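You operate a simulated robot arm through the tools that you are given. There is no shell and no other tool.

You run a simulated two-armed robot. Do the job below in one go: nothing can be reset, and whatever is moved stays where it is left.

TASK
Bring the sag gauge into its green band, then jog the belt once.
Fine: drive off while you turn the chain knob; clamp its lever again.

Only the result counts: the job must be done as asked and must still hold three seconds after the hand-in. Knocking over, shifting, dropping, spilling or breaking anything else fails it.

THE ROBOT
Two 7-joint arms with fingered hands on one trunk that stands fixed in place. Base frame: the origin is at the foot of the trunk, x ahead of it, y to its left, z up. Readings come in m, rad, newtons and seconds.
The left shoulder is at [0.03, 0.12, 0.888], the right one opposite. With the tool pointing down near the work surface each hand reaches from about 0.14 to 0.68 m from the base axis, measured 20 degrees to its own side. Payload 4 kg a hand.
Tool frame (each hand has its own): the origin (TCP) lies between the finger pads and is the grasp point; the fingertips stand 0.019 m ahead of it; z points along the fingers, y is the line along which they close. The gripper opens to 0.12 m; its body begins 0.053 m behind the TCP. The gripper is a hand of 3 fingers: y runs from the thumb to the fingers, the wrist lies at [0, 0, -0.219] in the tool frame, and closing takes about 1.5 s.
Orientation is told as [roll, pitch, yaw] about the base's x, y, z axes, in that order, counted from this pose: with the fingers straight down and closing along the base's y, the tool's x points along the base's -x, its y along +y and its z along -z.

THE INTERFACE
- The arms move only by the tool move_arm. It takes "left_moves", "right_moves" or both (then of equal length, played together; a hand with none holds still); each is a list of rows, each an object (a shift or turn left out is 0, a gripper value left out holds the last) with "offset": the shift along the tool's x, y, z in m, a list of three; "rotation": the turn, a rotation vector about the tool's x, y, z in rad, a list of three. In form: [{"offset": [dx, dy, dz], "rotation": [rx, ry, rz]}, ...]. A call has 1 to 20 rows; each row is the pose to reach, as a shift and turn from the pose commanded when the call began, along the tool's axes at that moment. "left_gripper" and "right_gripper" are, for a hand that has rows, the gripper command, from -1 (fully open) to 1 (shut), values between in proportion, set as the call begins (left out, the last holds). Rows are played at 5 a second. More than 0.05 m and 0.15 rad between two rows, or a gripper value outside its range, and nothing of the call is played. A pose out of reach is approached as far as the arm can. The call stops where the force on the tool passes 40 N (or 10 N more than at its start, if that is more) or the arm is blocked; 0.2 s more then pass. The fingers move at their own pace (about 0.072 m/s each) and stop on an object; they squeeze with about 26 N. The grip force told is the motor's: it shows also when the fingers shut on nothing. Time passes only in rows, and 0.2 s behind the last, so rows that repeat a pose let the fingers close. The reply holds the time, the measured pose of the TCP, the force on the tool along the base axes, the opening and the grip force, in the units named above and with some noise, with the torque about the TCP (base axes, N m) and any sound that the robot's microphone picked up.
- Cameras (640 x 400 px; columns grow to the right, rows downward): "scene" is now at [0.0422, 0.0431, 1.4454]; the picture's right is [0.53, -0.85, -0.00], its down [-0.59, -0.37, -0.71] and it looks along [0.60, 0.38, -0.70] (base axes); focal length 317 px, centre (320, 200). "left" rides on the left gripper at [-0.066, -0.004, -0.079] in its tool frame; the picture's right is [0.05, -1.00, 0.00], its down [0.76, 0.04, -0.64] and it looks along [0.64, 0.03, 0.77] (tool axes); focal length 251 px, centre (320, 200). "right" rides on the right gripper at [0.066, -0.004, -0.079] in its tool frame; the picture's right is [0.05, 1.00, 0.00], its down [-0.76, 0.04, -0.64] and it looks along [-0.64, 0.03, 0.77] (tool axes); focal length 251 px, centre (320, 200). There is no depth. A picture from a camera that has moved, and an enlarged one, comes with that camera's place and axes in the base frame and with its lens. The place of the scene camera against the robot may be out by one fixed shift of up to 0.012 m in any direction.
- get_image(camera): a new picture of that camera. No time passes.
- lift_body(by): moves the trunk up (or, below 0, down) by that many m; the arms and the scene camera ride with it, the base frame stays. It gives what a move gives, with no picture.
- curl_fingers(finger1, finger2, thumb_bend, hand): sets how far each is bent, from 0 (flat) to 100 (curled in); at 30 the hand is open as for a grip, at 70 the pads meet at the TCP. One left out holds its place. A second passes; each finger stops where it meets its share of the squeeze, and holds until it gets a number again. A gripper value or a shape takes the hand back. It gives what a move gives, with no picture; readings hold the bend of each and the force on the fingers (four entries, about 0 where the hand has none), thumb and palm.
- hand_shape(shape, hand): the hand has 3 fingers and takes this shape, open, in about a second: jaw (thumb against the fingers, like two jaws); tri (thumb and two fingers); tip (a fingertip pinch); poke (one finger out to press); point (the index stretched); flat (the hand flat); cup (the hand cupped); fist (a fist). The gripper value then closes the fingers along that shape, each until it touches; the sizes above hold for jaw. It gives what a move gives, with no picture.
- turn_head(pan, tilt): turns the head with the scene camera to pan (to the left, within 2.094 rad either way) and tilt (down, from -0.506 to 1.204), counted from straight ahead of the robot. It gives what a move gives.
- enlarge(camera, box): a new picture of the part [left, top, right, bottom] of that camera's present view, enlarged. No time passes.
- hand_in(): hands the job in; it is judged then, once.

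Nothing tells you positions but the pictures and the camera data. Unless the task says otherwise, let go and move clear before handing in.

The tools are called after "Request:" by a JSON object that holds its "name" and its "arguments". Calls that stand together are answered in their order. move_arm: Moves the arms, as the interface text tells. Its arguments: {"type":"object","properties":{"left_moves":{"type":"array","items":{"type":"object","properties":{"offset":{"type":"array","items":{"type":"number"}},"rotation":{"type":"array","items":{"type":"number"}}}}},"left_gripper":{"type":"number"},"right_moves":{"type":"array","items":{"type":"object","properties":{"offset":{"type":"array","items":{"type":"number"}},"rotation":{"type":"array","items":{"type":"number"}}}}},"right_gripper":{"type":"number"}},"required":[]} The other tools are called the same way: lift_body (by) moves the trunk up or down; hand_shape (shape, hand) gives the hand a shape; curl_fingers (finger1, finger2, thumb_bend, hand) moves the fingers one by one; turn_head (pan, tilt) turns the head that bears the scene camera; get_image (camera) takes a picture; enlarge (camera, box) takes an enlarged picture of a part of a camera's view; hand_in () hands the job in.

At the start:

```text
time_s: 0.0
left_position: [0.2708, 0.4175, 0.9417]
left_tcp_rot: [0.002, 0.001, -0.001]
left_ft_force: [-0.4, -0.5, 0.2]
left_torque: [-0.01, -0.01, 0.0]
left_finger_gap: 0.1198
left_finger_force: 0.2
left_shape: jaw
left_bend: [30.0, 30.0, 30.0]
left_finger forces: [0.0, 0.1, 0.1, 0.0, 0.0, 0.0]
right_position: [0.4975, 0.084, 0.9484]
right_tcp_rot: [0.003, 0.0, 0.0]
right_ft_force: [0.4, -0.7, -0.7]
right_torque: [0.03, -0.01, -0.02]
right_finger_gap: 0.1197
right_finger_force: 0.1
right_shape: jaw
right_bend: [30.0, 30.0, 30.0]
right_finger forces: [0.0, 0.1, 0.1, 0.0, 0.1, 0.0]
trunk travel left (down, up): [-0.1, 0.44]
head pan, tilt (commanded): [0.56, 0.778]
```

scene: 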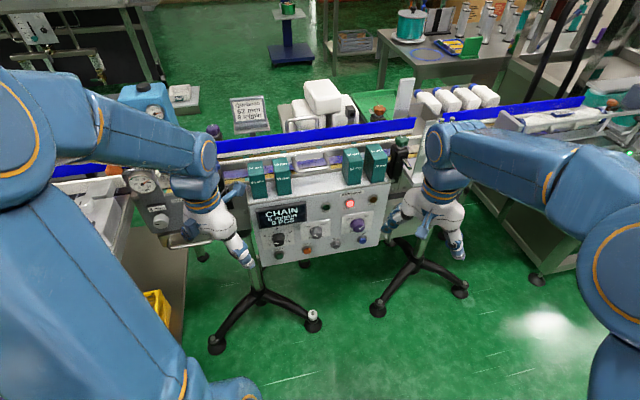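
right: 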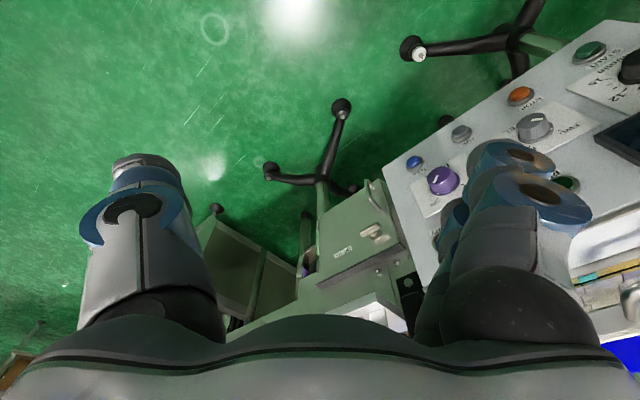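
left: 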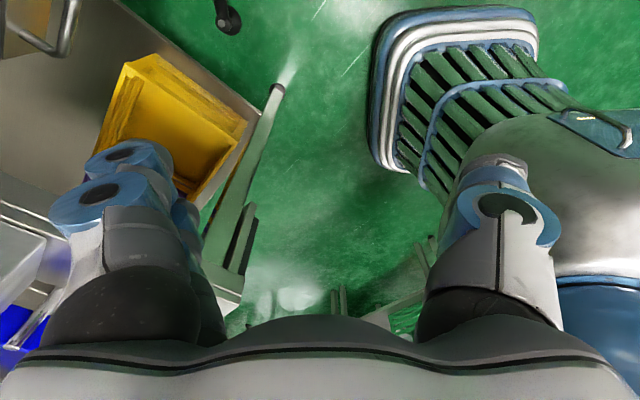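

I see a conveyor with a control panel labelled CHAIN, several knobs and buttons, and a gauge at left. I will enlarge the scene view to read labels before moving anything.

Request:
{"name": "enlarge", "arguments": {"camera": "scene", "box": [240, 140, 420, 270]}}

Request:
{"name": "enlarge", "arguments": {"camera": "scene", "box": [100, 80, 240, 260]}}

Request:
{"name": "enlarge", "arguments": {"camera": "scene", "box": [220, 70, 440, 190]}}

Request:
{"name": "enlarge", "arguments": {"camera": "right", "box": [380, 0, 640, 240]}}

```text
3.08 times, centred on (330, 205) of scene
camera zoom: at [0.0422, 0.0431, 1.4454], right [0.53, -0.85, 0.0], down [-0.59, -0.37, -0.71], along [0.6, 0.38, -0.7], focal length 976 px, centre (289, 185)
```

zoom: 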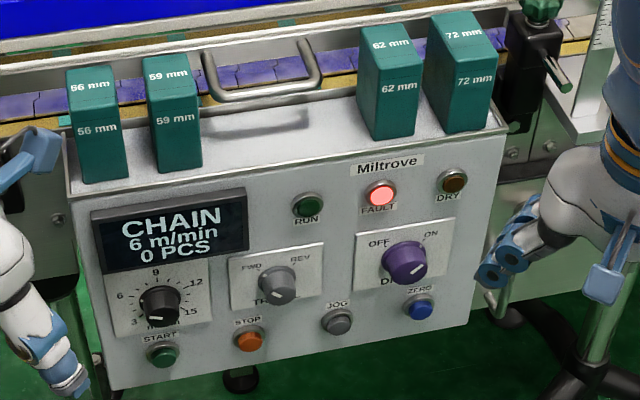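

```text
2.22 times, centred on (170, 170) of scene
camera zoom: at [0.0422, 0.0431, 1.4454], right [0.53, -0.85, 0.0], down [-0.59, -0.37, -0.71], along [0.6, 0.38, -0.7], focal length 705 px, centre (653, 267)
```

zoom: 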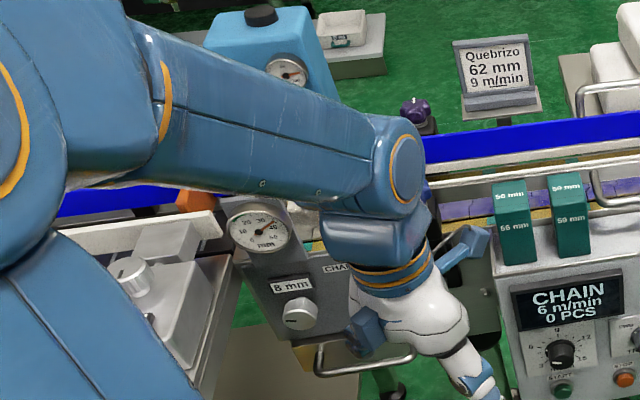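

```text
2.91 times, centred on (330, 130) of scene
camera zoom: at [0.0422, 0.0431, 1.4454], right [0.53, -0.85, 0.0], down [-0.59, -0.37, -0.71], along [0.6, 0.38, -0.7], focal length 923 px, centre (291, 404)
```

zoom: 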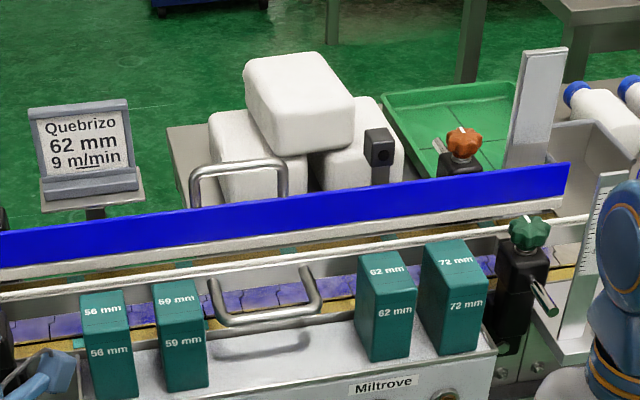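

```text
1.67 times, centred on (510, 120) of right
camera zoom: at [0.4319, 0.0789, 1.0264], right [-0.05, 1.0, 0.0], down [0.76, 0.04, 0.64], along [0.64, 0.04, -0.77], focal length 419 px, centre (3, 333)
```

zoom: 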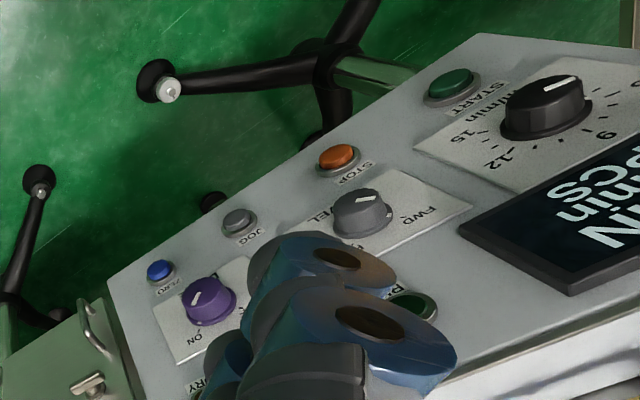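

The drive panel faces roughly (-0.72, -0.69) in the base frame. The purple DRIVE knob is near [0.66, 0.29, 0.69] and JOG near [0.61, 0.34, 0.61]. The left forearm hides the gauge station on the far left, so I swing the left hand level, pointing toward it, to clear the view and use its camera.

Request:
{"name": "move_arm", "arguments": {"left_moves": [{"offset": [-0.0046, 0.0023, -0.0046], "rotation": [-0.0576, -0.1106, -0.0576]}, {"offset": [-0.0092, 0.0046, -0.0092], "rotation": [-0.1152, -0.2213, -0.1152]}, {"offset": [-0.0138, 0.0069, -0.0138], "rotation": [-0.1728, -0.3319, -0.1728]}, {"offset": [-0.0185, 0.0092, -0.0185], "rotation": [-0.2304, -0.4425, -0.2304]}, {"offset": [-0.0231, 0.0115, -0.0231], "rotation": [-0.288, -0.5531, -0.288]}, {"offset": [-0.0277, 0.0138, -0.0277], "rotation": [-0.3456, -0.6638, -0.3456]}, {"offset": [-0.0323, 0.0162, -0.0323], "rotation": [-0.4031, -0.7744, -0.4031]}, {"offset": [-0.0369, 0.0185, -0.0369], "rotation": [-0.4607, -0.885, -0.4607]}, {"offset": [-0.0415, 0.0208, -0.0415], "rotation": [-0.5183, -0.9957, -0.5183]}, {"offset": [-0.0462, 0.0231, -0.0462], "rotation": [-0.5759, -1.1063, -0.5759]}, {"offset": [-0.0508, 0.0254, -0.0508], "rotation": [-0.6335, -1.2169, -0.6335]}, {"offset": [-0.0554, 0.0277, -0.0554], "rotation": [-0.6911, -1.3276, -0.6911]}, {"offset": [-0.06, 0.03, -0.06], "rotation": [-0.7487, -1.4382, -0.7487]}]}}

```text
time_s: 2.8
left_position: [0.3799, 0.467, 0.9909]
left_tcp_rot: [0.838, -1.569, 0.123]
left_ft_force: [0.5, 0.0, 0.0]
left_torque: [0.02, -0.01, 0.01]
left_finger_gap: 0.1199
left_finger_force: 0.2
left_shape: jaw
left_bend: [30.0, 30.0, 30.0]
left_finger forces: [0.0, 0.1, 0.0, 0.0, 0.0, 0.1]
left hand out of reach, approached as far as the arm can: row 6, 7, 8, 9, 10, 11, 12, 13
right_position: [0.4996, 0.0845, 0.9459]
right_tcp_rot: [0.003, 0.002, -0.002]
right_ft_force: [0.1, 0.5, -0.1]
right_torque: [-0.01, -0.01, 0.0]
right_finger_gap: 0.1199
right_finger_force: 0.1
right_shape: jaw
right_bend: [30.0, 30.0, 30.0]
right_finger forces: [0.0, 0.0, 0.1, 0.1, 0.0, 0.0]
trunk travel left (down, up): [-0.1, 0.44]
head pan, tilt (commanded): [0.56, 0.778]
```

The left hand is now level and pointing about 55° to the left, though it stopped a little farther out than commanded. I will look from both cameras.

Request:
{"name": "get_image", "arguments": {"camera": "scene"}}

Request:
{"name": "get_image", "arguments": {"camera": "left"}}

```text
taken
camera scene: at [0.0438, 0.0435, 1.4453], right [0.53, -0.85, 0.0], down [-0.6, -0.37, -0.71], along [0.6, 0.38, -0.7], focal length 317 px, centre (320, 200)
```

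scene: 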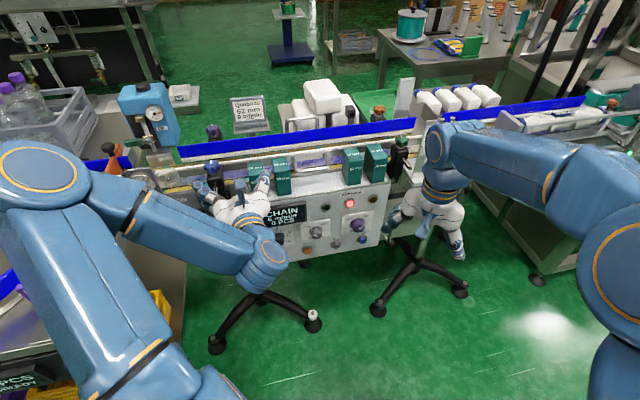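

```text
taken
camera left: at [0.338, 0.3996, 1.057], right [0.82, -0.57, -0.06], down [-0.4, -0.5, -0.76], along [0.41, 0.65, -0.64], focal length 251 px, centre (320, 200)
```

left: 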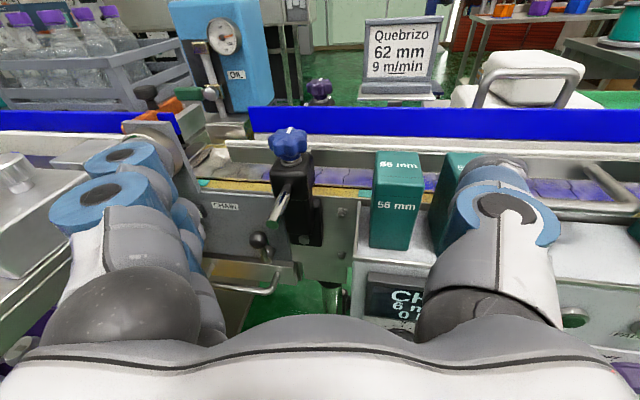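

The chain station (dial, "8 mm" plate, CHAIN label, lever) is on the conveyor's side frame around [0.32, 0.77, 0.8]. It is hidden behind the left fingers and forearm, so I move the left hand up and left, turning it further toward the station.

Request:
{"name": "move_arm", "arguments": {"left_moves": [{"offset": [-0.01, 0.025, 0.0], "rotation": [-0.06, 0, 0]}, {"offset": [-0.02, 0.05, 0.005], "rotation": [-0.12, 0, 0]}, {"offset": [-0.03, 0.075, 0.01], "rotation": [-0.18, 0, 0]}, {"offset": [-0.04, 0.1, 0.015], "rotation": [-0.24, 0, 0]}, {"offset": [-0.048, 0.125, 0.02], "rotation": [-0.3, 0, 0]}, {"offset": [-0.048, 0.1555, 0.0284], "rotation": [-0.35, 0, 0]}]}}

Request:
{"name": "get_image", "arguments": {"camera": "left"}}

Request:
{"name": "get_image", "arguments": {"camera": "scene"}}

```text
time_s: 4.2
left_position: [0.2669, 0.5824, 1.0385]
left_tcp_rot: [-1.429, -1.569, 2.739]
left_ft_force: [1.0, -1.3, 0.5]
left_torque: [-0.01, -0.02, 0.01]
left_finger_gap: 0.12
left_finger_force: 0.0
left_shape: jaw
left_bend: [30.0, 30.0, 30.0]
left_finger forces: [0.0, 0.1, 0.1, 0.0, 0.0, 0.1]
left hand out of reach, approached as far as the arm can: row 1, 2, 3
right_position: [0.4975, 0.0832, 0.9477]
right_tcp_rot: [0.002, -0.001, -0.001]
right_ft_force: [0.5, 0.9, 0.3]
right_torque: [0.01, -0.05, 0.01]
right_finger_gap: 0.1201
right_finger_force: 0.1
right_shape: jaw
right_bend: [30.0, 30.0, 30.0]
right_finger forces: [0.0, 0.0, 0.0, 0.1, 0.0, 0.0]
trunk travel left (down, up): [-0.1, 0.44]
head pan, tilt (commanded): [0.56, 0.778]
```

```text
taken
camera left: at [0.2494, 0.5046, 1.104], right [0.96, -0.26, -0.05], down [-0.2, -0.61, -0.76], along [0.16, 0.75, -0.64], focal length 251 px, centre (320, 200)
```

left: 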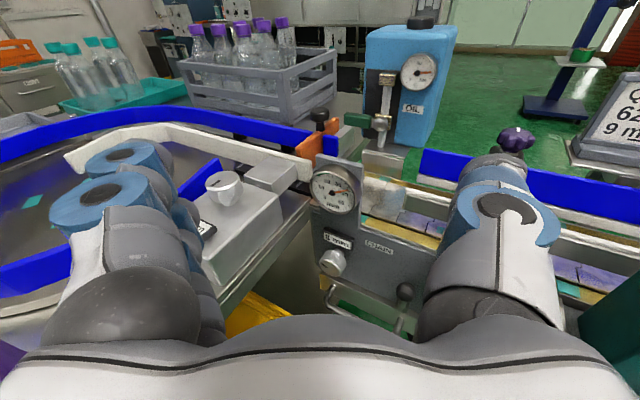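

```text
taken
camera scene: at [0.0423, 0.0432, 1.4454], right [0.53, -0.85, 0.0], down [-0.59, -0.37, -0.71], along [0.6, 0.38, -0.7], focal length 317 px, centre (320, 200)
```

scene: 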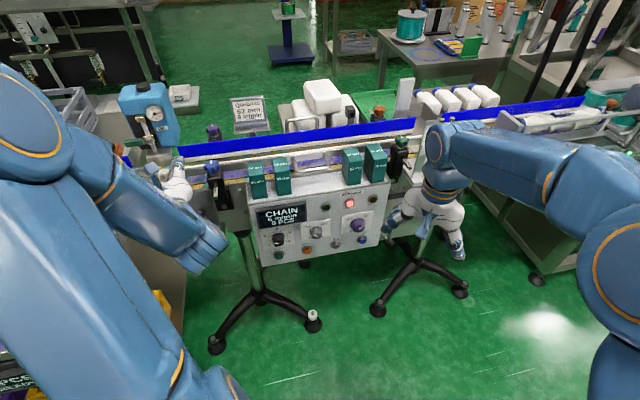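

Request:
{"name": "enlarge", "arguments": {"camera": "left", "box": [290, 130, 430, 330]}}

Request:
{"name": "enlarge", "arguments": {"camera": "left", "box": [300, 155, 370, 215]}}

```text
2.00 times, centred on (360, 230) of left
camera zoom: at [0.2494, 0.5046, 1.104], right [0.96, -0.26, -0.05], down [-0.2, -0.61, -0.76], along [0.16, 0.75, -0.64], focal length 503 px, centre (240, 140)
```

zoom: 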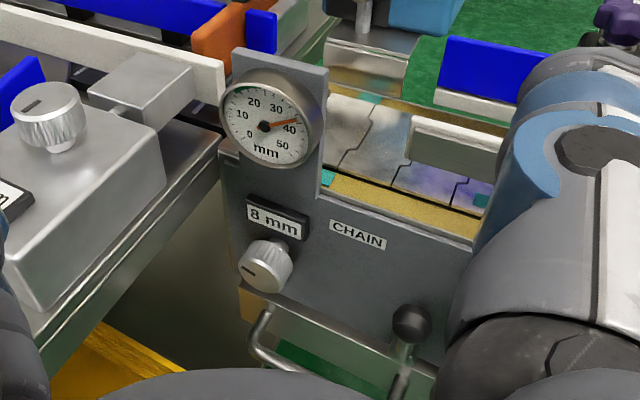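

```text
6.67 times, centred on (335, 185) of left
camera zoom: at [0.2494, 0.5046, 1.104], right [0.96, -0.26, -0.05], down [-0.2, -0.61, -0.76], along [0.16, 0.75, -0.64], focal length 1676 px, centre (220, 300)
```

zoom: 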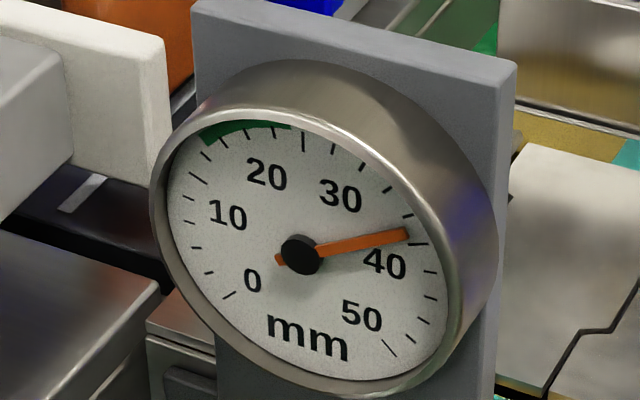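

The gauge reads about 38 mm with the green band near 17–24 mm. The silver knob under the "8 mm" plate is the chain knob, and the black ball lever sits to its right. Next I look closely at the drive selector and lever.

Request:
{"name": "enlarge", "arguments": {"camera": "scene", "box": [330, 190, 400, 260]}}

Request:
{"name": "enlarge", "arguments": {"camera": "right", "box": [380, 130, 500, 230]}}

Request:
{"name": "enlarge", "arguments": {"camera": "left", "box": [310, 220, 430, 330]}}

Request:
{"name": "enlarge", "arguments": {"camera": "scene", "box": [100, 130, 250, 270]}}

```text
5.71 times, centred on (365, 225) of scene
camera zoom: at [0.0423, 0.0432, 1.4454], right [0.53, -0.85, 0.0], down [-0.59, -0.37, -0.71], along [0.6, 0.38, -0.7], focal length 1814 px, centre (63, 57)
```

zoom: 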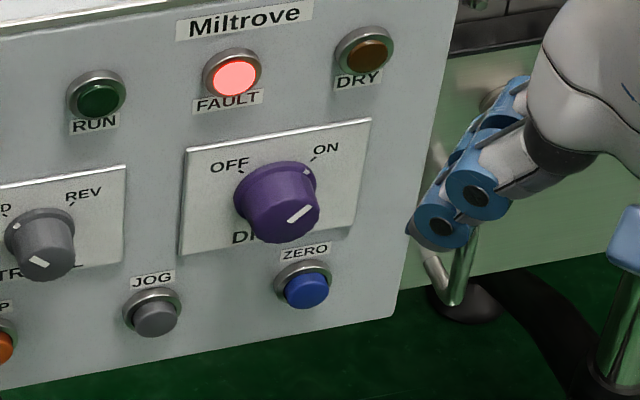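

```text
4.00 times, centred on (440, 180) of right
camera zoom: at [0.432, 0.0789, 1.0263], right [-0.05, 1.0, 0.0], down [0.76, 0.04, 0.64], along [0.64, 0.04, -0.77], focal length 1006 px, centre (-160, 280)
```

zoom: 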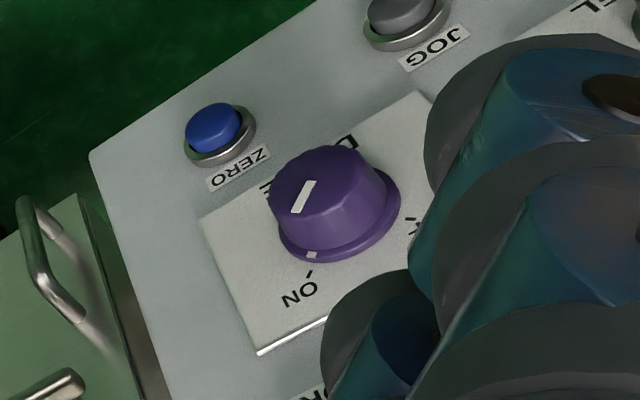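

```text
3.64 times, centred on (370, 275) of left
camera zoom: at [0.2494, 0.5046, 1.104], right [0.96, -0.26, -0.05], down [-0.2, -0.61, -0.76], along [0.16, 0.75, -0.64], focal length 914 px, centre (138, -73)
```

zoom: 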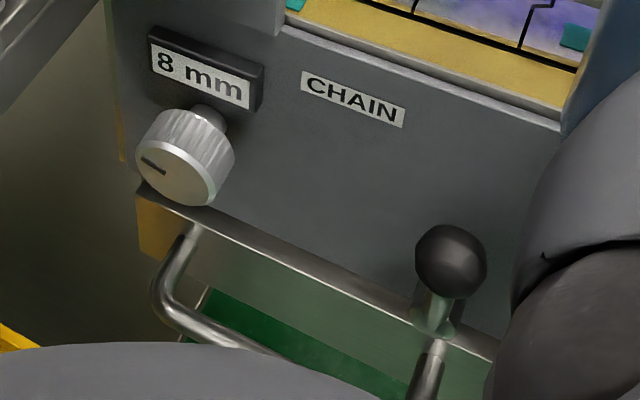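

```text
2.86 times, centred on (175, 200) of scene
camera zoom: at [0.0423, 0.0432, 1.4454], right [0.53, -0.85, 0.0], down [-0.59, -0.37, -0.71], along [0.6, 0.38, -0.7], focal length 907 px, centre (734, 200)
```

zoom: 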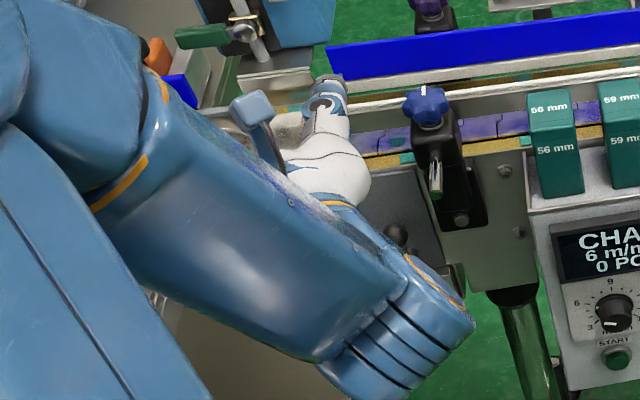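

The drive selector is at ON (upper right), so it must go a quarter turn left to OFF first. Before that I move the left hand closer and angle it at the chain plate to see how the black-ball lever is built.

Request:
{"name": "move_arm", "arguments": {"left_moves": [{"offset": [0.02, -0.006, 0.001], "rotation": [0.1, 0, 0]}, {"offset": [0.04, -0.012, 0.002], "rotation": [0.2, 0, 0]}, {"offset": [0.065, -0.02, 0.004], "rotation": [0.3, 0, 0]}, {"offset": [0.09, -0.026, 0.005], "rotation": [0.42, 0, 0]}, {"offset": [0.1085, -0.0324, 0.0066], "rotation": [0.5236, 0, 0]}]}}

Request:
{"name": "get_image", "arguments": {"camera": "left"}}

Request:
{"name": "get_image", "arguments": {"camera": "scene"}}

```text
time_s: 5.4
left_position: [0.2971, 0.5779, 0.9288]
left_tcp_rot: [-0.859, -1.57, 1.644]
left_ft_force: [0.2, 0.0, -0.2]
left_torque: [-0.02, 0.03, -0.01]
left_finger_gap: 0.1203
left_finger_force: 0.1
left_shape: jaw
left_bend: [30.0, 30.0, 30.0]
left_finger forces: [0.1, 0.0, 0.0, 0.0, 0.0, 0.0]
right_position: [0.4981, 0.0843, 0.9467]
right_tcp_rot: [0.001, -0.002, 0.001]
right_ft_force: [0.3, -0.4, -0.2]
right_torque: [0.01, -0.03, 0.0]
right_finger_gap: 0.1201
right_finger_force: 0.1
right_shape: jaw
right_bend: [30.0, 30.0, 30.0]
right_finger forces: [0.0, 0.0, 0.0, 0.0, 0.1, 0.0]
trunk travel left (down, up): [-0.1, 0.44]
head pan, tilt (commanded): [0.56, 0.778]
```

```text
taken
camera left: at [0.2446, 0.52, 0.9944], right [0.71, -0.71, -0.05], down [-0.48, -0.43, -0.76], along [0.52, 0.57, -0.64], focal length 251 px, centre (320, 200)
```

left: 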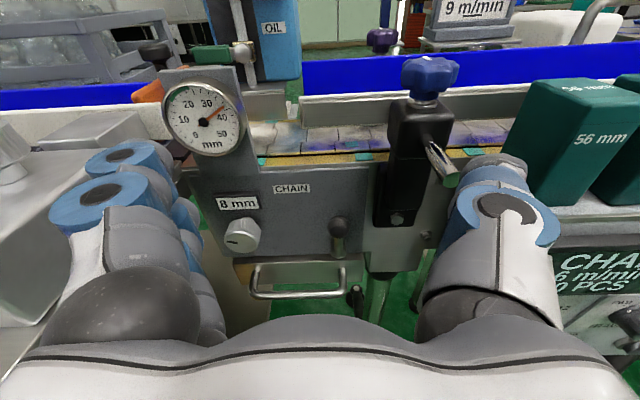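

```text
taken
camera scene: at [0.0423, 0.0435, 1.4454], right [0.53, -0.85, 0.0], down [-0.59, -0.37, -0.71], along [0.6, 0.38, -0.7], focal length 317 px, centre (320, 200)
```

scene: 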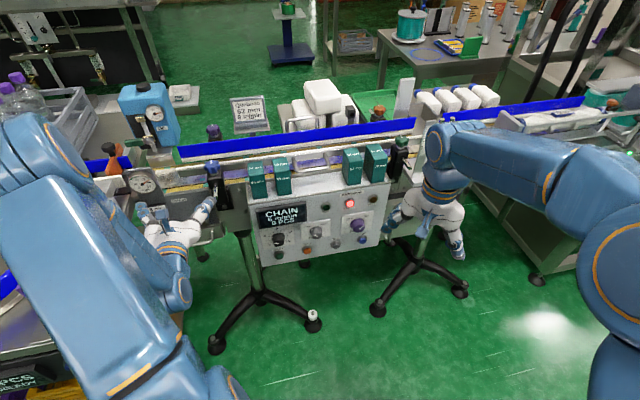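

From here both the left camera and the scene camera see the dial and the chain plate. I will enlarge these views to see the lever and read the band.

Request:
{"name": "enlarge", "arguments": {"camera": "left", "box": [150, 60, 280, 160]}}

Request:
{"name": "enlarge", "arguments": {"camera": "left", "box": [190, 170, 370, 310]}}

Request:
{"name": "enlarge", "arguments": {"camera": "scene", "box": [110, 150, 250, 260]}}

Request:
{"name": "enlarge", "arguments": {"camera": "scene", "box": [122, 160, 172, 200]}}

```text
4.00 times, centred on (215, 110) of left
camera zoom: at [0.2446, 0.52, 0.9944], right [0.71, -0.71, -0.05], down [-0.48, -0.43, -0.76], along [0.52, 0.57, -0.64], focal length 1006 px, centre (740, 560)
```

zoom: 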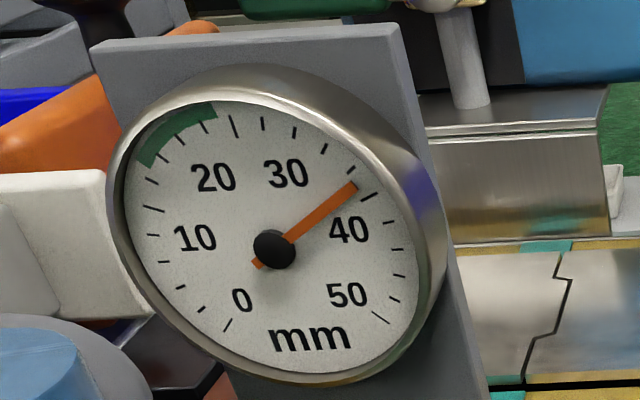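

```text
2.86 times, centred on (280, 240) of left
camera zoom: at [0.2446, 0.52, 0.9944], right [0.71, -0.71, -0.05], down [-0.48, -0.43, -0.76], along [0.52, 0.57, -0.64], focal length 718 px, centre (434, 86)
```

zoom: 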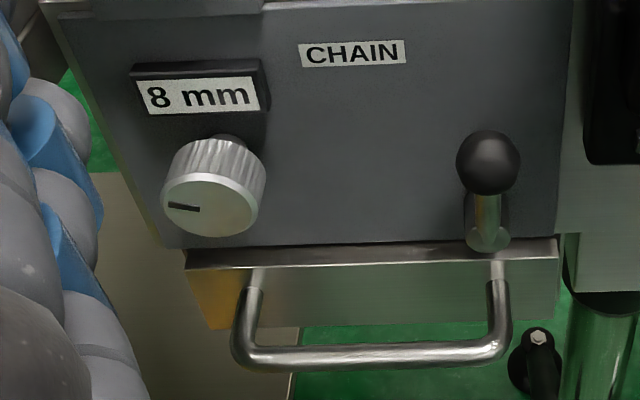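

```text
3.64 times, centred on (180, 205) of scene
camera zoom: at [0.0423, 0.0435, 1.4454], right [0.53, -0.85, 0.0], down [-0.59, -0.37, -0.71], along [0.6, 0.38, -0.7], focal length 1154 px, centre (829, 182)
```

zoom: 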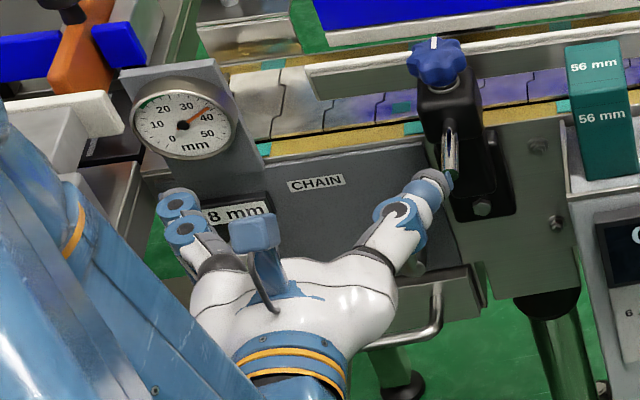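

```text
10.00 times, centred on (147, 180) of scene
camera zoom: at [0.0423, 0.0435, 1.4454], right [0.53, -0.85, 0.0], down [-0.59, -0.37, -0.71], along [0.6, 0.38, -0.7], focal length 3174 px, centre (2050, 400)
```

zoom: 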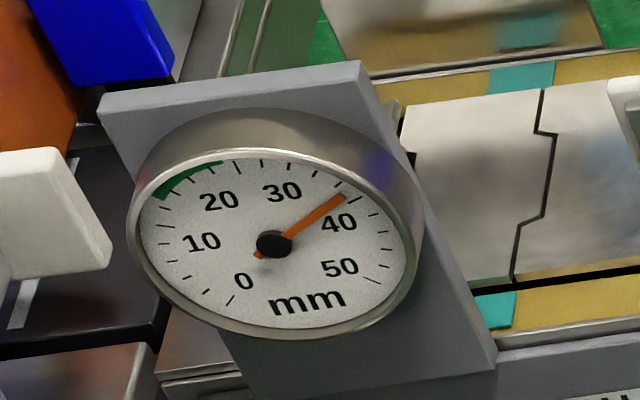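

The gauge reads about 36 mm and the band spans about 16.5–23.5 mm, so the chain needs about 16 mm less sag. The lever has its ball standing upright over a pivot. First I turn the drive off with the right arm: I swing the right hand level to face the panel with its camera on top.

Request:
{"name": "move_arm", "arguments": {"right_moves": [{"offset": [-0.001, 0.0018, 0.0023], "rotation": [-0.089, 0.0355, 0.089]}, {"offset": [-0.002, 0.0035, 0.0045], "rotation": [-0.178, 0.0709, 0.178]}, {"offset": [-0.003, 0.0053, 0.0068], "rotation": [-0.267, 0.1064, 0.267]}, {"offset": [-0.004, 0.007, 0.009], "rotation": [-0.356, 0.1418, 0.356]}, {"offset": [-0.005, 0.0088, 0.0113], "rotation": [-0.445, 0.1773, 0.445]}, {"offset": [-0.006, 0.0105, 0.0135], "rotation": [-0.534, 0.2127, 0.534]}, {"offset": [-0.007, 0.0123, 0.0158], "rotation": [-0.623, 0.2482, 0.623]}, {"offset": [-0.008, 0.014, 0.018], "rotation": [-0.712, 0.2836, 0.712]}, {"offset": [-0.009, 0.0158, 0.0203], "rotation": [-0.801, 0.3191, 0.801]}, {"offset": [-0.01, 0.0175, 0.0225], "rotation": [-0.89, 0.3545, 0.89]}, {"offset": [-0.011, 0.0193, 0.0248], "rotation": [-0.979, 0.39, 0.979]}, {"offset": [-0.012, 0.021, 0.027], "rotation": [-1.068, 0.4254, 1.068]}, {"offset": [-0.013, 0.0228, 0.0293], "rotation": [-1.157, 0.4609, 1.157]}, {"offset": [-0.014, 0.0245, 0.0315], "rotation": [-1.246, 0.4963, 1.246]}, {"offset": [-0.015, 0.0263, 0.0338], "rotation": [-1.335, 0.5318, 1.335]}, {"offset": [-0.016, 0.028, 0.036], "rotation": [-1.424, 0.5672, 1.424]}, {"offset": [-0.017, 0.0298, 0.0383], "rotation": [-1.513, 0.6027, 1.513]}, {"offset": [-0.018, 0.0315, 0.0405], "rotation": [-1.602, 0.6381, 1.602]}, {"offset": [-0.019, 0.0333, 0.0428], "rotation": [-1.691, 0.6736, 1.691]}, {"offset": [-0.02, 0.035, 0.045], "rotation": [-1.78, 0.709, 1.78]}]}}

Request:
{"name": "get_image", "arguments": {"camera": "right"}}

Request:
{"name": "get_image", "arguments": {"camera": "scene"}}

```text
time_s: 9.6
left_position: [0.2975, 0.5775, 0.9305]
left_tcp_rot: [-0.23, -1.572, 1.017]
left_ft_force: [-0.9, -0.1, -0.4]
left_torque: [-0.05, 0.0, -0.01]
left_finger_gap: 0.1199
left_finger_force: 0.0
left_shape: jaw
left_bend: [30.0, 30.0, 30.0]
left_finger forces: [0.1, 0.1, 0.0, 0.1, 0.1, 0.0]
right_position: [0.5182, 0.1188, 0.9049]
right_tcp_rot: [-2.256, 1.565, 1.64]
right_ft_force: [-0.2, 0.2, 0.1]
right_torque: [-0.01, -0.01, 0.01]
right_finger_gap: 0.1199
right_finger_force: 0.0
right_shape: jaw
right_bend: [30.0, 30.0, 30.0]
right_finger forces: [0.0, 0.0, 0.1, 0.0, 0.0, 0.1]
trunk travel left (down, up): [-0.1, 0.44]
head pan, tilt (commanded): [0.56, 0.778]
```

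```text
taken
camera right: at [0.458, 0.0663, 0.9696], right [0.68, -0.73, 0.05], down [-0.44, -0.47, -0.77], along [0.58, 0.5, -0.64], focal length 251 px, centre (320, 200)
```

right: 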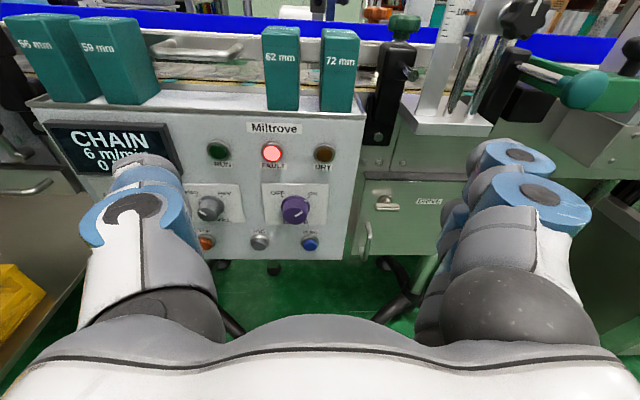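

```text
taken
camera scene: at [0.0421, 0.0433, 1.4454], right [0.53, -0.85, 0.0], down [-0.59, -0.37, -0.71], along [0.6, 0.38, -0.7], focal length 317 px, centre (320, 200)
```

scene: 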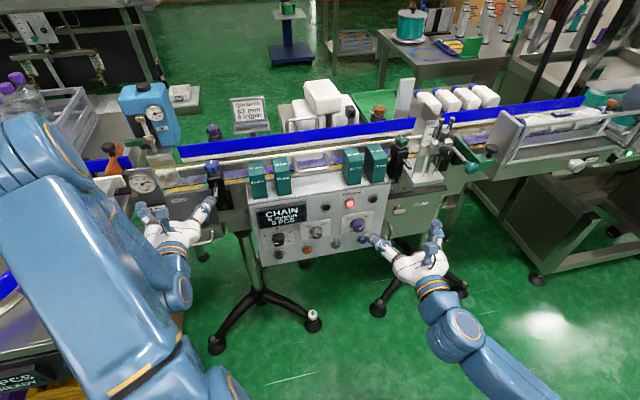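

The right hand now faces the panel and its camera shows the controls upright. I zoom in to fix the drive knob's position and pointer angle.

Request:
{"name": "enlarge", "arguments": {"camera": "right", "box": [180, 120, 360, 260]}}

Request:
{"name": "enlarge", "arguments": {"camera": "right", "box": [250, 175, 340, 255]}}

```text
2.86 times, centred on (270, 190) of right
camera zoom: at [0.458, 0.0663, 0.9696], right [0.68, -0.73, 0.05], down [-0.44, -0.47, -0.77], along [0.58, 0.5, -0.64], focal length 718 px, centre (463, 229)
```

zoom: 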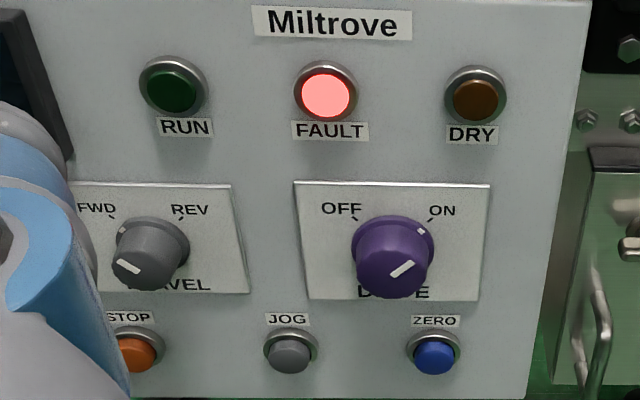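

```text
5.00 times, centred on (295, 215) of right
camera zoom: at [0.458, 0.0663, 0.9696], right [0.68, -0.73, 0.05], down [-0.44, -0.47, -0.77], along [0.58, 0.5, -0.64], focal length 1257 px, centre (445, 125)
```

zoom: 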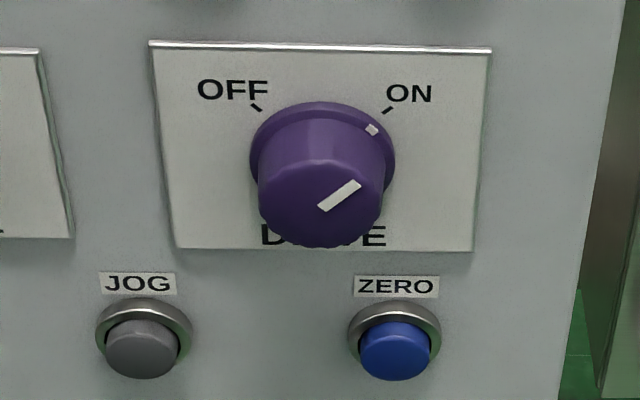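

The drive knob's face centre is at about [0.656, 0.288, 0.686], about 42 mm across and 27 mm deep, and its pointer is at ON. I bring the right hand in front of it, partly closed and pre-rolled 45°, so the quarter turn stays clear of the neighbouring buttons.

Request:
{"name": "move_arm", "arguments": {"right_moves": [{"offset": [-0.04, -0.004, 0.01], "rotation": [0, 0, 0.13]}, {"offset": [-0.08, -0.008, 0.02], "rotation": [0, 0, 0.26]}, {"offset": [-0.12, -0.013, 0.04], "rotation": [0, 0, 0.39]}, {"offset": [-0.16, -0.018, 0.06], "rotation": [0, 0, 0.52]}, {"offset": [-0.195, -0.023, 0.085], "rotation": [0, 0, 0.655]}, {"offset": [-0.219, -0.0272, 0.11], "rotation": [0, 0, 0.785]}], "right_gripper": -0.3}}

Request:
{"name": "get_image", "arguments": {"camera": "right"}}

Request:
{"name": "get_image", "arguments": {"camera": "scene"}}

```text
time_s: 11.0
left_position: [0.2982, 0.5775, 0.9304]
left_tcp_rot: [-0.33, -1.571, 1.118]
left_ft_force: [0.4, -0.4, 0.1]
left_torque: [0.03, 0.0, 0.02]
left_finger_gap: 0.1201
left_finger_force: 0.0
left_shape: jaw
left_bend: [30.0, 30.0, 30.0]
left_finger forces: [0.0, 0.0, 0.0, 0.1, 0.1, 0.1]
right_position: [0.578, 0.2138, 0.6854]
right_tcp_rot: [-1.574, 0.784, 2.326]
right_ft_force: [-0.3, 0.2, 0.7]
right_torque: [-0.02, 0.02, -0.01]
right_finger_gap: 0.0784
right_finger_force: 0.1
right_shape: jaw
right_bend: [29.0, 29.0, 16.0]
right_finger forces: [0.0, 0.0, 0.0, 0.0, 0.1, 0.1]
trunk travel left (down, up): [-0.1, 0.44]
head pan, tilt (commanded): [0.56, 0.778]
```

```text
taken
camera right: at [0.5508, 0.1269, 0.7341], right [0.51, -0.54, -0.67], down [-0.82, -0.07, -0.57], along [0.26, 0.84, -0.48], focal length 251 px, centre (320, 200)
```

right: 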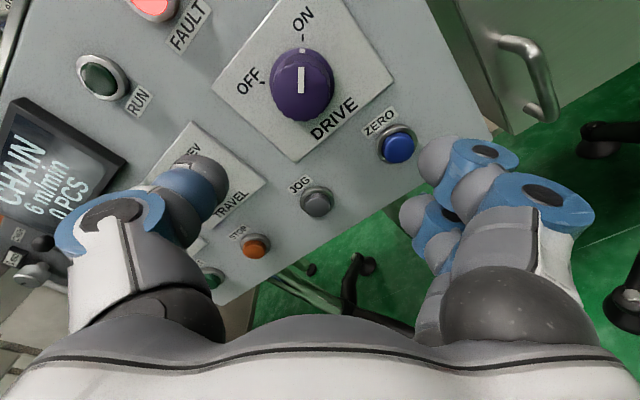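

```text
taken
camera scene: at [0.0423, 0.0438, 1.4454], right [0.53, -0.85, 0.0], down [-0.59, -0.37, -0.71], along [0.6, 0.38, -0.7], focal length 317 px, centre (320, 200)
```

scene: 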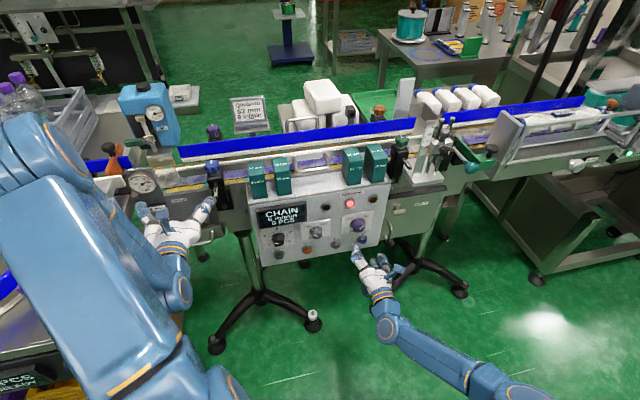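

The hand sits about 10 cm in front of the drive knob. I zoom in to check the aim before closing in.

Request:
{"name": "enlarge", "arguments": {"camera": "right", "box": [220, 20, 420, 180]}}

Request:
{"name": "enlarge", "arguments": {"camera": "scene", "box": [320, 195, 420, 275]}}

```text
2.50 times, centred on (320, 100) of right
camera zoom: at [0.5508, 0.1269, 0.7341], right [0.51, -0.54, -0.67], down [-0.82, -0.07, -0.57], along [0.26, 0.84, -0.48], focal length 629 px, centre (320, 450)
```

zoom: 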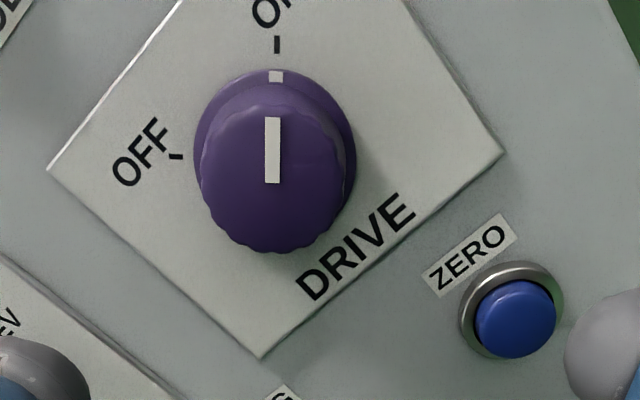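

```text
5.00 times, centred on (370, 235) of scene
camera zoom: at [0.0423, 0.0438, 1.4454], right [0.53, -0.85, 0.0], down [-0.59, -0.37, -0.71], along [0.6, 0.38, -0.7], focal length 1587 px, centre (70, 25)
```

zoom: 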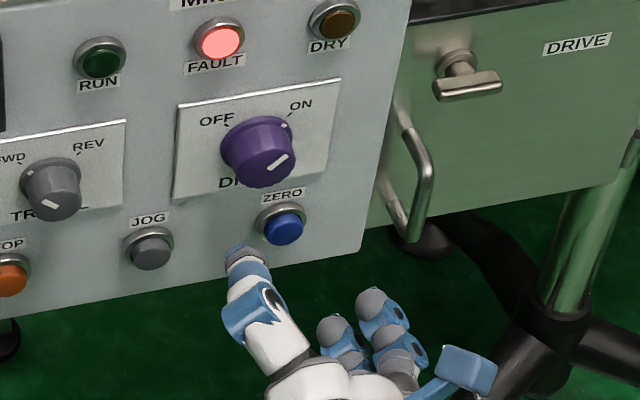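

The two right-camera views agree that the knob's face centre is at [0.6455, 0.2786, 0.705], which is 2 cm above the hand's axis (the scene camera is off by about a centimetre). I correct upward, then go in until the fingertips straddle the knob.

Request:
{"name": "move_arm", "arguments": {"right_moves": [{"offset": [0.0138, -0.0139, 0.0]}, {"offset": [0.0138, -0.0139, 0.03]}, {"offset": [0.0138, -0.0139, 0.06]}, {"offset": [0.0138, -0.0139, 0.085]}, {"offset": [0.0138, -0.0139, 0.101]}]}}

Request:
{"name": "get_image", "arguments": {"camera": "right"}}

Request:
{"name": "enlarge", "arguments": {"camera": "scene", "box": [320, 195, 420, 275]}}

```text
time_s: 12.2
left_position: [0.2985, 0.5783, 0.9296]
left_tcp_rot: [1.298, -1.571, -0.513]
left_ft_force: [0.9, -0.1, 0.8]
left_torque: [0.01, 0.01, 0.04]
left_finger_gap: 0.1201
left_finger_force: 0.0
left_shape: jaw
left_bend: [30.0, 30.0, 30.0]
left_finger forces: [0.0, 0.0, 0.0, 0.1, 0.0, 0.1]
right_position: [0.6403, 0.2706, 0.703]
right_tcp_rot: [-1.574, 0.782, 2.327]
right_ft_force: [-0.1, -0.1, -0.1]
right_torque: [-0.04, 0.03, -0.01]
right_finger_gap: 0.0783
right_finger_force: 0.2
right_shape: jaw
right_bend: [29.0, 29.0, 16.0]
right_finger forces: [0.0, 0.0, 0.0, 0.1, 0.1, 0.0]
right hand out of reach, approached as far as the arm can: row 5
trunk travel left (down, up): [-0.1, 0.44]
head pan, tilt (commanded): [0.56, 0.778]
```

```text
taken
camera right: at [0.6141, 0.1844, 0.753], right [0.51, -0.54, -0.67], down [-0.82, -0.07, -0.57], along [0.26, 0.84, -0.48], focal length 251 px, centre (320, 200)
```

right: 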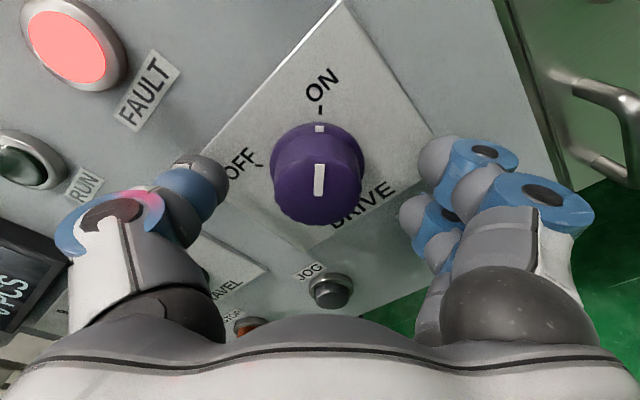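

```text
5.00 times, centred on (370, 235) of scene
camera zoom: at [0.0424, 0.0429, 1.4454], right [0.53, -0.85, 0.0], down [-0.59, -0.37, -0.71], along [0.6, 0.38, -0.7], focal length 1587 px, centre (70, 25)
```

zoom: 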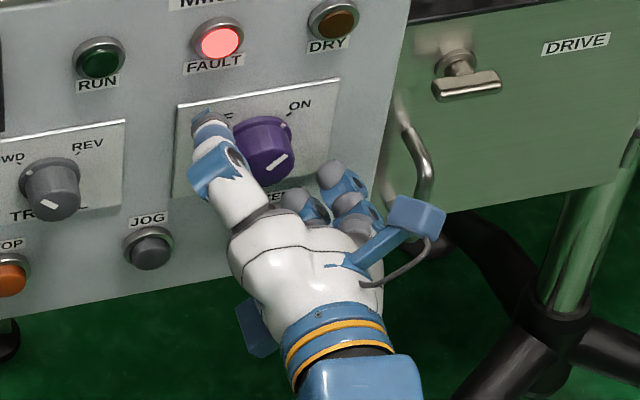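

The hand is well centred but hits its reach limit with the fingertips only about 10 mm over the knob. I back off, lower the trunk 8 cm to gain reach, and come in again.

Request:
{"name": "move_arm", "arguments": {"right_moves": [{"offset": [0, 0, -0.03]}, {"offset": [0, 0, -0.06]}]}}

Request:
{"name": "lift_body", "arguments": {"by": -0.08}}

```text
time_s: 12.8
left_position: [0.2977, 0.5783, 0.929]
left_tcp_rot: [2.105, -1.571, -1.319]
left_ft_force: [-0.9, -0.3, 0.1]
left_torque: [0.01, 0.01, 0.01]
left_finger_gap: 0.12
left_finger_force: 0.1
left_shape: jaw
left_bend: [30.0, 30.0, 30.0]
left_finger forces: [0.1, 0.0, 0.0, 0.0, 0.1, 0.0]
right_position: [0.5973, 0.2314, 0.7035]
right_tcp_rot: [-1.573, 0.784, 2.321]
right_ft_force: [0.1, -0.1, 0.2]
right_torque: [-0.03, 0.02, 0.0]
right_finger_gap: 0.0784
right_finger_force: 0.0
right_shape: jaw
right_bend: [29.0, 29.0, 16.0]
right_finger forces: [0.1, 0.0, 0.1, 0.0, 0.1, 0.0]
trunk travel left (down, up): [-0.1, 0.44]
head pan, tilt (commanded): [0.56, 0.778]
```

```text
time_s: 14.0
left_position: [0.2965, 0.5773, 0.85]
left_tcp_rot: [2.925, -1.57, -2.14]
left_ft_force: [-0.8, 0.0, 0.0]
left_torque: [0.01, -0.01, 0.04]
left_finger_gap: 0.1197
left_finger_force: 0.0
left_shape: jaw
left_bend: [30.0, 30.0, 30.0]
left_finger forces: [0.1, 0.0, 0.1, 0.0, 0.1, 0.0]
right_position: [0.5975, 0.2327, 0.6218]
right_tcp_rot: [-1.573, 0.782, 2.323]
right_ft_force: [-0.5, -1.3, 0.3]
right_torque: [-0.03, 0.01, 0.02]
right_finger_gap: 0.0782
right_finger_force: 0.2
right_shape: jaw
right_bend: [29.0, 29.0, 16.0]
right_finger forces: [0.1, 0.1, 0.0, 0.0, 0.1, 0.0]
trunk travel left (down, up): [-0.02, 0.52]
head pan, tilt (commanded): [0.56, 0.778]
```

Request:
{"name": "move_arm", "arguments": {"right_moves": [{"offset": [0.0293, -0.0294, 0.0]}, {"offset": [0.0586, -0.0588, 0.0]}, {"offset": [0.0586, -0.0588, 0.03]}, {"offset": [0.0586, -0.0588, 0.055]}, {"offset": [0.0586, -0.0588, 0.074]}]}}

Request:
{"name": "get_image", "arguments": {"camera": "right"}}

```text
time_s: 15.2
left_position: [0.2968, 0.5779, 0.8496]
left_tcp_rot: [-3.004, -1.569, -2.492]
left_ft_force: [0.7, 0.3, -0.6]
left_torque: [0.02, -0.02, 0.03]
left_finger_gap: 0.1198
left_finger_force: 0.0
left_shape: jaw
left_bend: [30.0, 30.0, 30.0]
left_finger forces: [0.1, 0.0, 0.0, 0.0, 0.0, 0.0]
right_position: [0.6455, 0.2773, 0.7032]
right_tcp_rot: [-1.572, 0.78, 2.323]
right_ft_force: [-14.6, -17.9, 2.0]
right_torque: [0.76, -0.51, 1.05]
right_finger_gap: 0.079
right_finger_force: 0.0
right_shape: jaw
right_bend: [29.0, 29.0, 9.0]
right_finger forces: [0.1, 0.0, 0.1, 0.1, 22.8, 0.0]
trunk travel left (down, up): [-0.02, 0.52]
head pan, tilt (commanded): [0.56, 0.778]
stopped in row 5 (right hand): the force on the tool passed its limit at 59 N (the readings are from after the stop); the commanded pose is now the measured one
```

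```text
taken
camera right: at [0.6186, 0.1896, 0.752], right [0.51, -0.54, -0.67], down [-0.82, -0.07, -0.57], along [0.26, 0.84, -0.48], focal length 251 px, centre (320, 200)
```

right: 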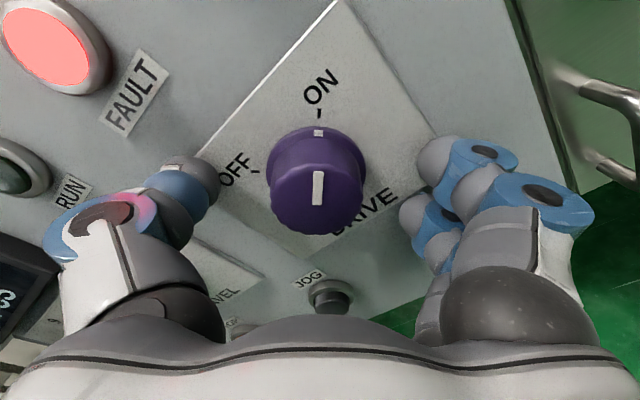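

The thumb tip touched the panel, so this is as deep as I can go. I back off 4 mm and close on the knob.

Request:
{"name": "move_arm", "arguments": {"right_moves": [{"offset": [0, 0, -0.005]}, {"offset": [0, 0, -0.005]}]}}

Request:
{"name": "move_arm", "arguments": {"right_moves": [{"offset": [0, 0, 0]}, {"offset": [0, 0, 0]}, {"offset": [0, 0, 0]}, {"offset": [0, 0, 0]}, {"offset": [0, 0, 0]}, {"offset": [0, 0, 0]}, {"offset": [0, 0, 0]}], "right_gripper": 1}}

Request:
{"name": "get_image", "arguments": {"camera": "right"}}

```text
time_s: 15.8
left_position: [0.2983, 0.5776, 0.8499]
left_tcp_rot: [-0.28, -1.571, 1.066]
left_ft_force: [0.8, 0.4, 0.1]
left_torque: [-0.02, 0.02, 0.0]
left_finger_gap: 0.1199
left_finger_force: 0.1
left_shape: jaw
left_bend: [30.0, 30.0, 30.0]
left_finger forces: [0.1, 0.1, 0.0, 0.0, 0.0, 0.0]
right_position: [0.6427, 0.2756, 0.7029]
right_tcp_rot: [-1.569, 0.783, 2.326]
right_ft_force: [0.5, 0.3, -0.3]
right_torque: [0.0, 0.01, -0.02]
right_finger_gap: 0.0783
right_finger_force: 0.1
right_shape: jaw
right_bend: [29.0, 29.0, 15.0]
right_finger forces: [0.1, 0.0, 0.0, 0.0, 0.0, 0.1]
trunk travel left (down, up): [-0.02, 0.52]
head pan, tilt (commanded): [0.56, 0.778]
```

```text
time_s: 17.4
left_position: [0.296, 0.5784, 0.8497]
left_tcp_rot: [-0.282, -1.57, 1.069]
left_ft_force: [-0.4, -0.4, 0.5]
left_torque: [0.0, 0.03, 0.01]
left_finger_gap: 0.12
left_finger_force: 0.1
left_shape: jaw
left_bend: [30.0, 30.0, 30.0]
left_finger forces: [0.0, 0.1, 0.0, 0.0, 0.0, 0.0]
right_position: [0.6431, 0.2748, 0.7027]
right_tcp_rot: [-1.57, 0.782, 2.326]
right_ft_force: [3.2, 4.8, 1.6]
right_torque: [0.0, -0.06, -0.02]
right_finger_gap: 0.0293
right_finger_force: 26.1
right_shape: jaw
right_bend: [47.0, 48.0, 94.0]
right_finger forces: [8.8, 9.1, 0.1, 0.0, 23.2, 0.0]
trunk travel left (down, up): [-0.02, 0.52]
head pan, tilt (commanded): [0.56, 0.778]
```

```text
taken
camera right: at [0.6164, 0.188, 0.752], right [0.51, -0.54, -0.67], down [-0.82, -0.07, -0.57], along [0.26, 0.84, -0.48], focal length 251 px, centre (320, 200)
```

right: 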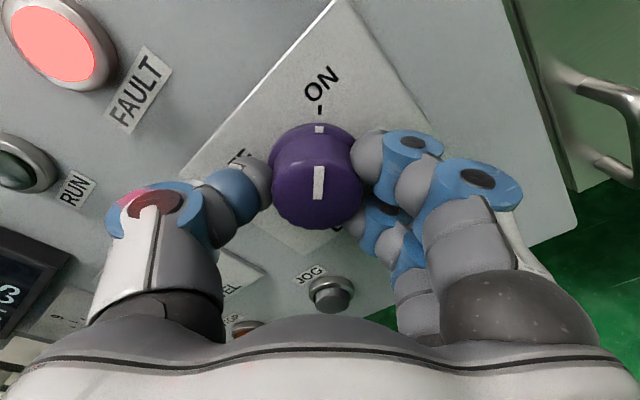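

The fingers hold the drive knob firmly. I turn it a quarter turn counter-clockwise (as seen from the front) toward OFF.

Request:
{"name": "move_arm", "arguments": {"right_moves": [{"rotation": [0, 0, -0.13]}, {"rotation": [0, 0, -0.26]}, {"rotation": [0, 0, -0.39]}, {"rotation": [0, 0, -0.52]}, {"rotation": [0, 0, -0.65]}, {"rotation": [0, 0, -0.78]}, {"rotation": [0, 0, -0.91]}, {"rotation": [0, 0, -1.04]}, {"rotation": [0, 0, -1.17]}, {"rotation": [0, 0, -1.3]}, {"rotation": [0, 0, -1.43]}, {"rotation": [0, 0, -1.57]}]}}

Request:
{"name": "get_image", "arguments": {"camera": "right"}}

Request:
{"name": "enlarge", "arguments": {"camera": "scene", "box": [310, 165, 410, 245]}}

```text
time_s: 20.0
left_position: [0.2975, 0.5785, 0.849]
left_tcp_rot: [-0.002, -1.571, 0.786]
left_ft_force: [-0.1, -0.5, 0.3]
left_torque: [-0.01, -0.01, -0.02]
left_finger_gap: 0.1202
left_finger_force: 0.1
left_shape: jaw
left_bend: [30.0, 30.0, 30.0]
left_finger forces: [0.0, 0.0, 0.1, 0.1, 0.1, 0.0]
right_position: [0.6433, 0.2745, 0.704]
right_tcp_rot: [1.573, 0.787, -0.816]
right_ft_force: [9.3, 3.4, 9.2]
right_torque: [0.24, -0.12, -0.14]
right_finger_gap: 0.0281
right_finger_force: 25.6
right_shape: jaw
right_bend: [47.0, 48.0, 94.0]
right_finger forces: [12.1, 11.3, 0.0, 0.1, 17.4, 0.0]
trunk travel left (down, up): [-0.02, 0.52]
head pan, tilt (commanded): [0.56, 0.778]
```

```text
taken
camera right: at [0.5517, 0.256, 0.7475], right [0.46, -0.49, 0.74], down [-0.08, -0.85, -0.51], along [0.89, 0.17, -0.43], focal length 251 px, centre (320, 200)
```

right: 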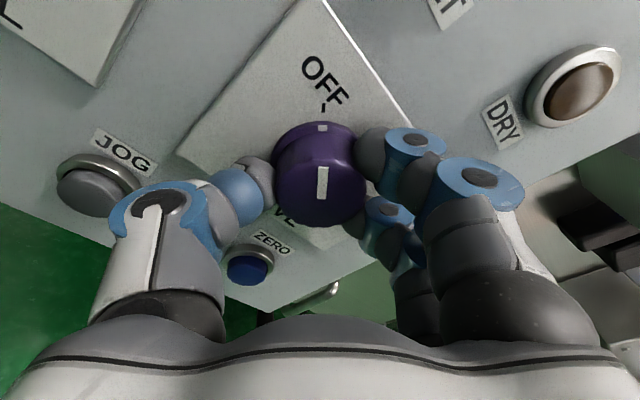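

```text
5.00 times, centred on (360, 205) of scene
camera zoom: at [0.0421, 0.043, 1.3654], right [0.53, -0.85, 0.0], down [-0.59, -0.37, -0.71], along [0.6, 0.38, -0.7], focal length 1587 px, centre (120, 175)
```

zoom: 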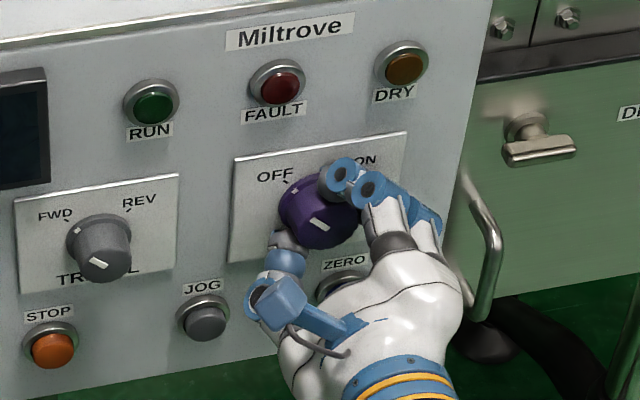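

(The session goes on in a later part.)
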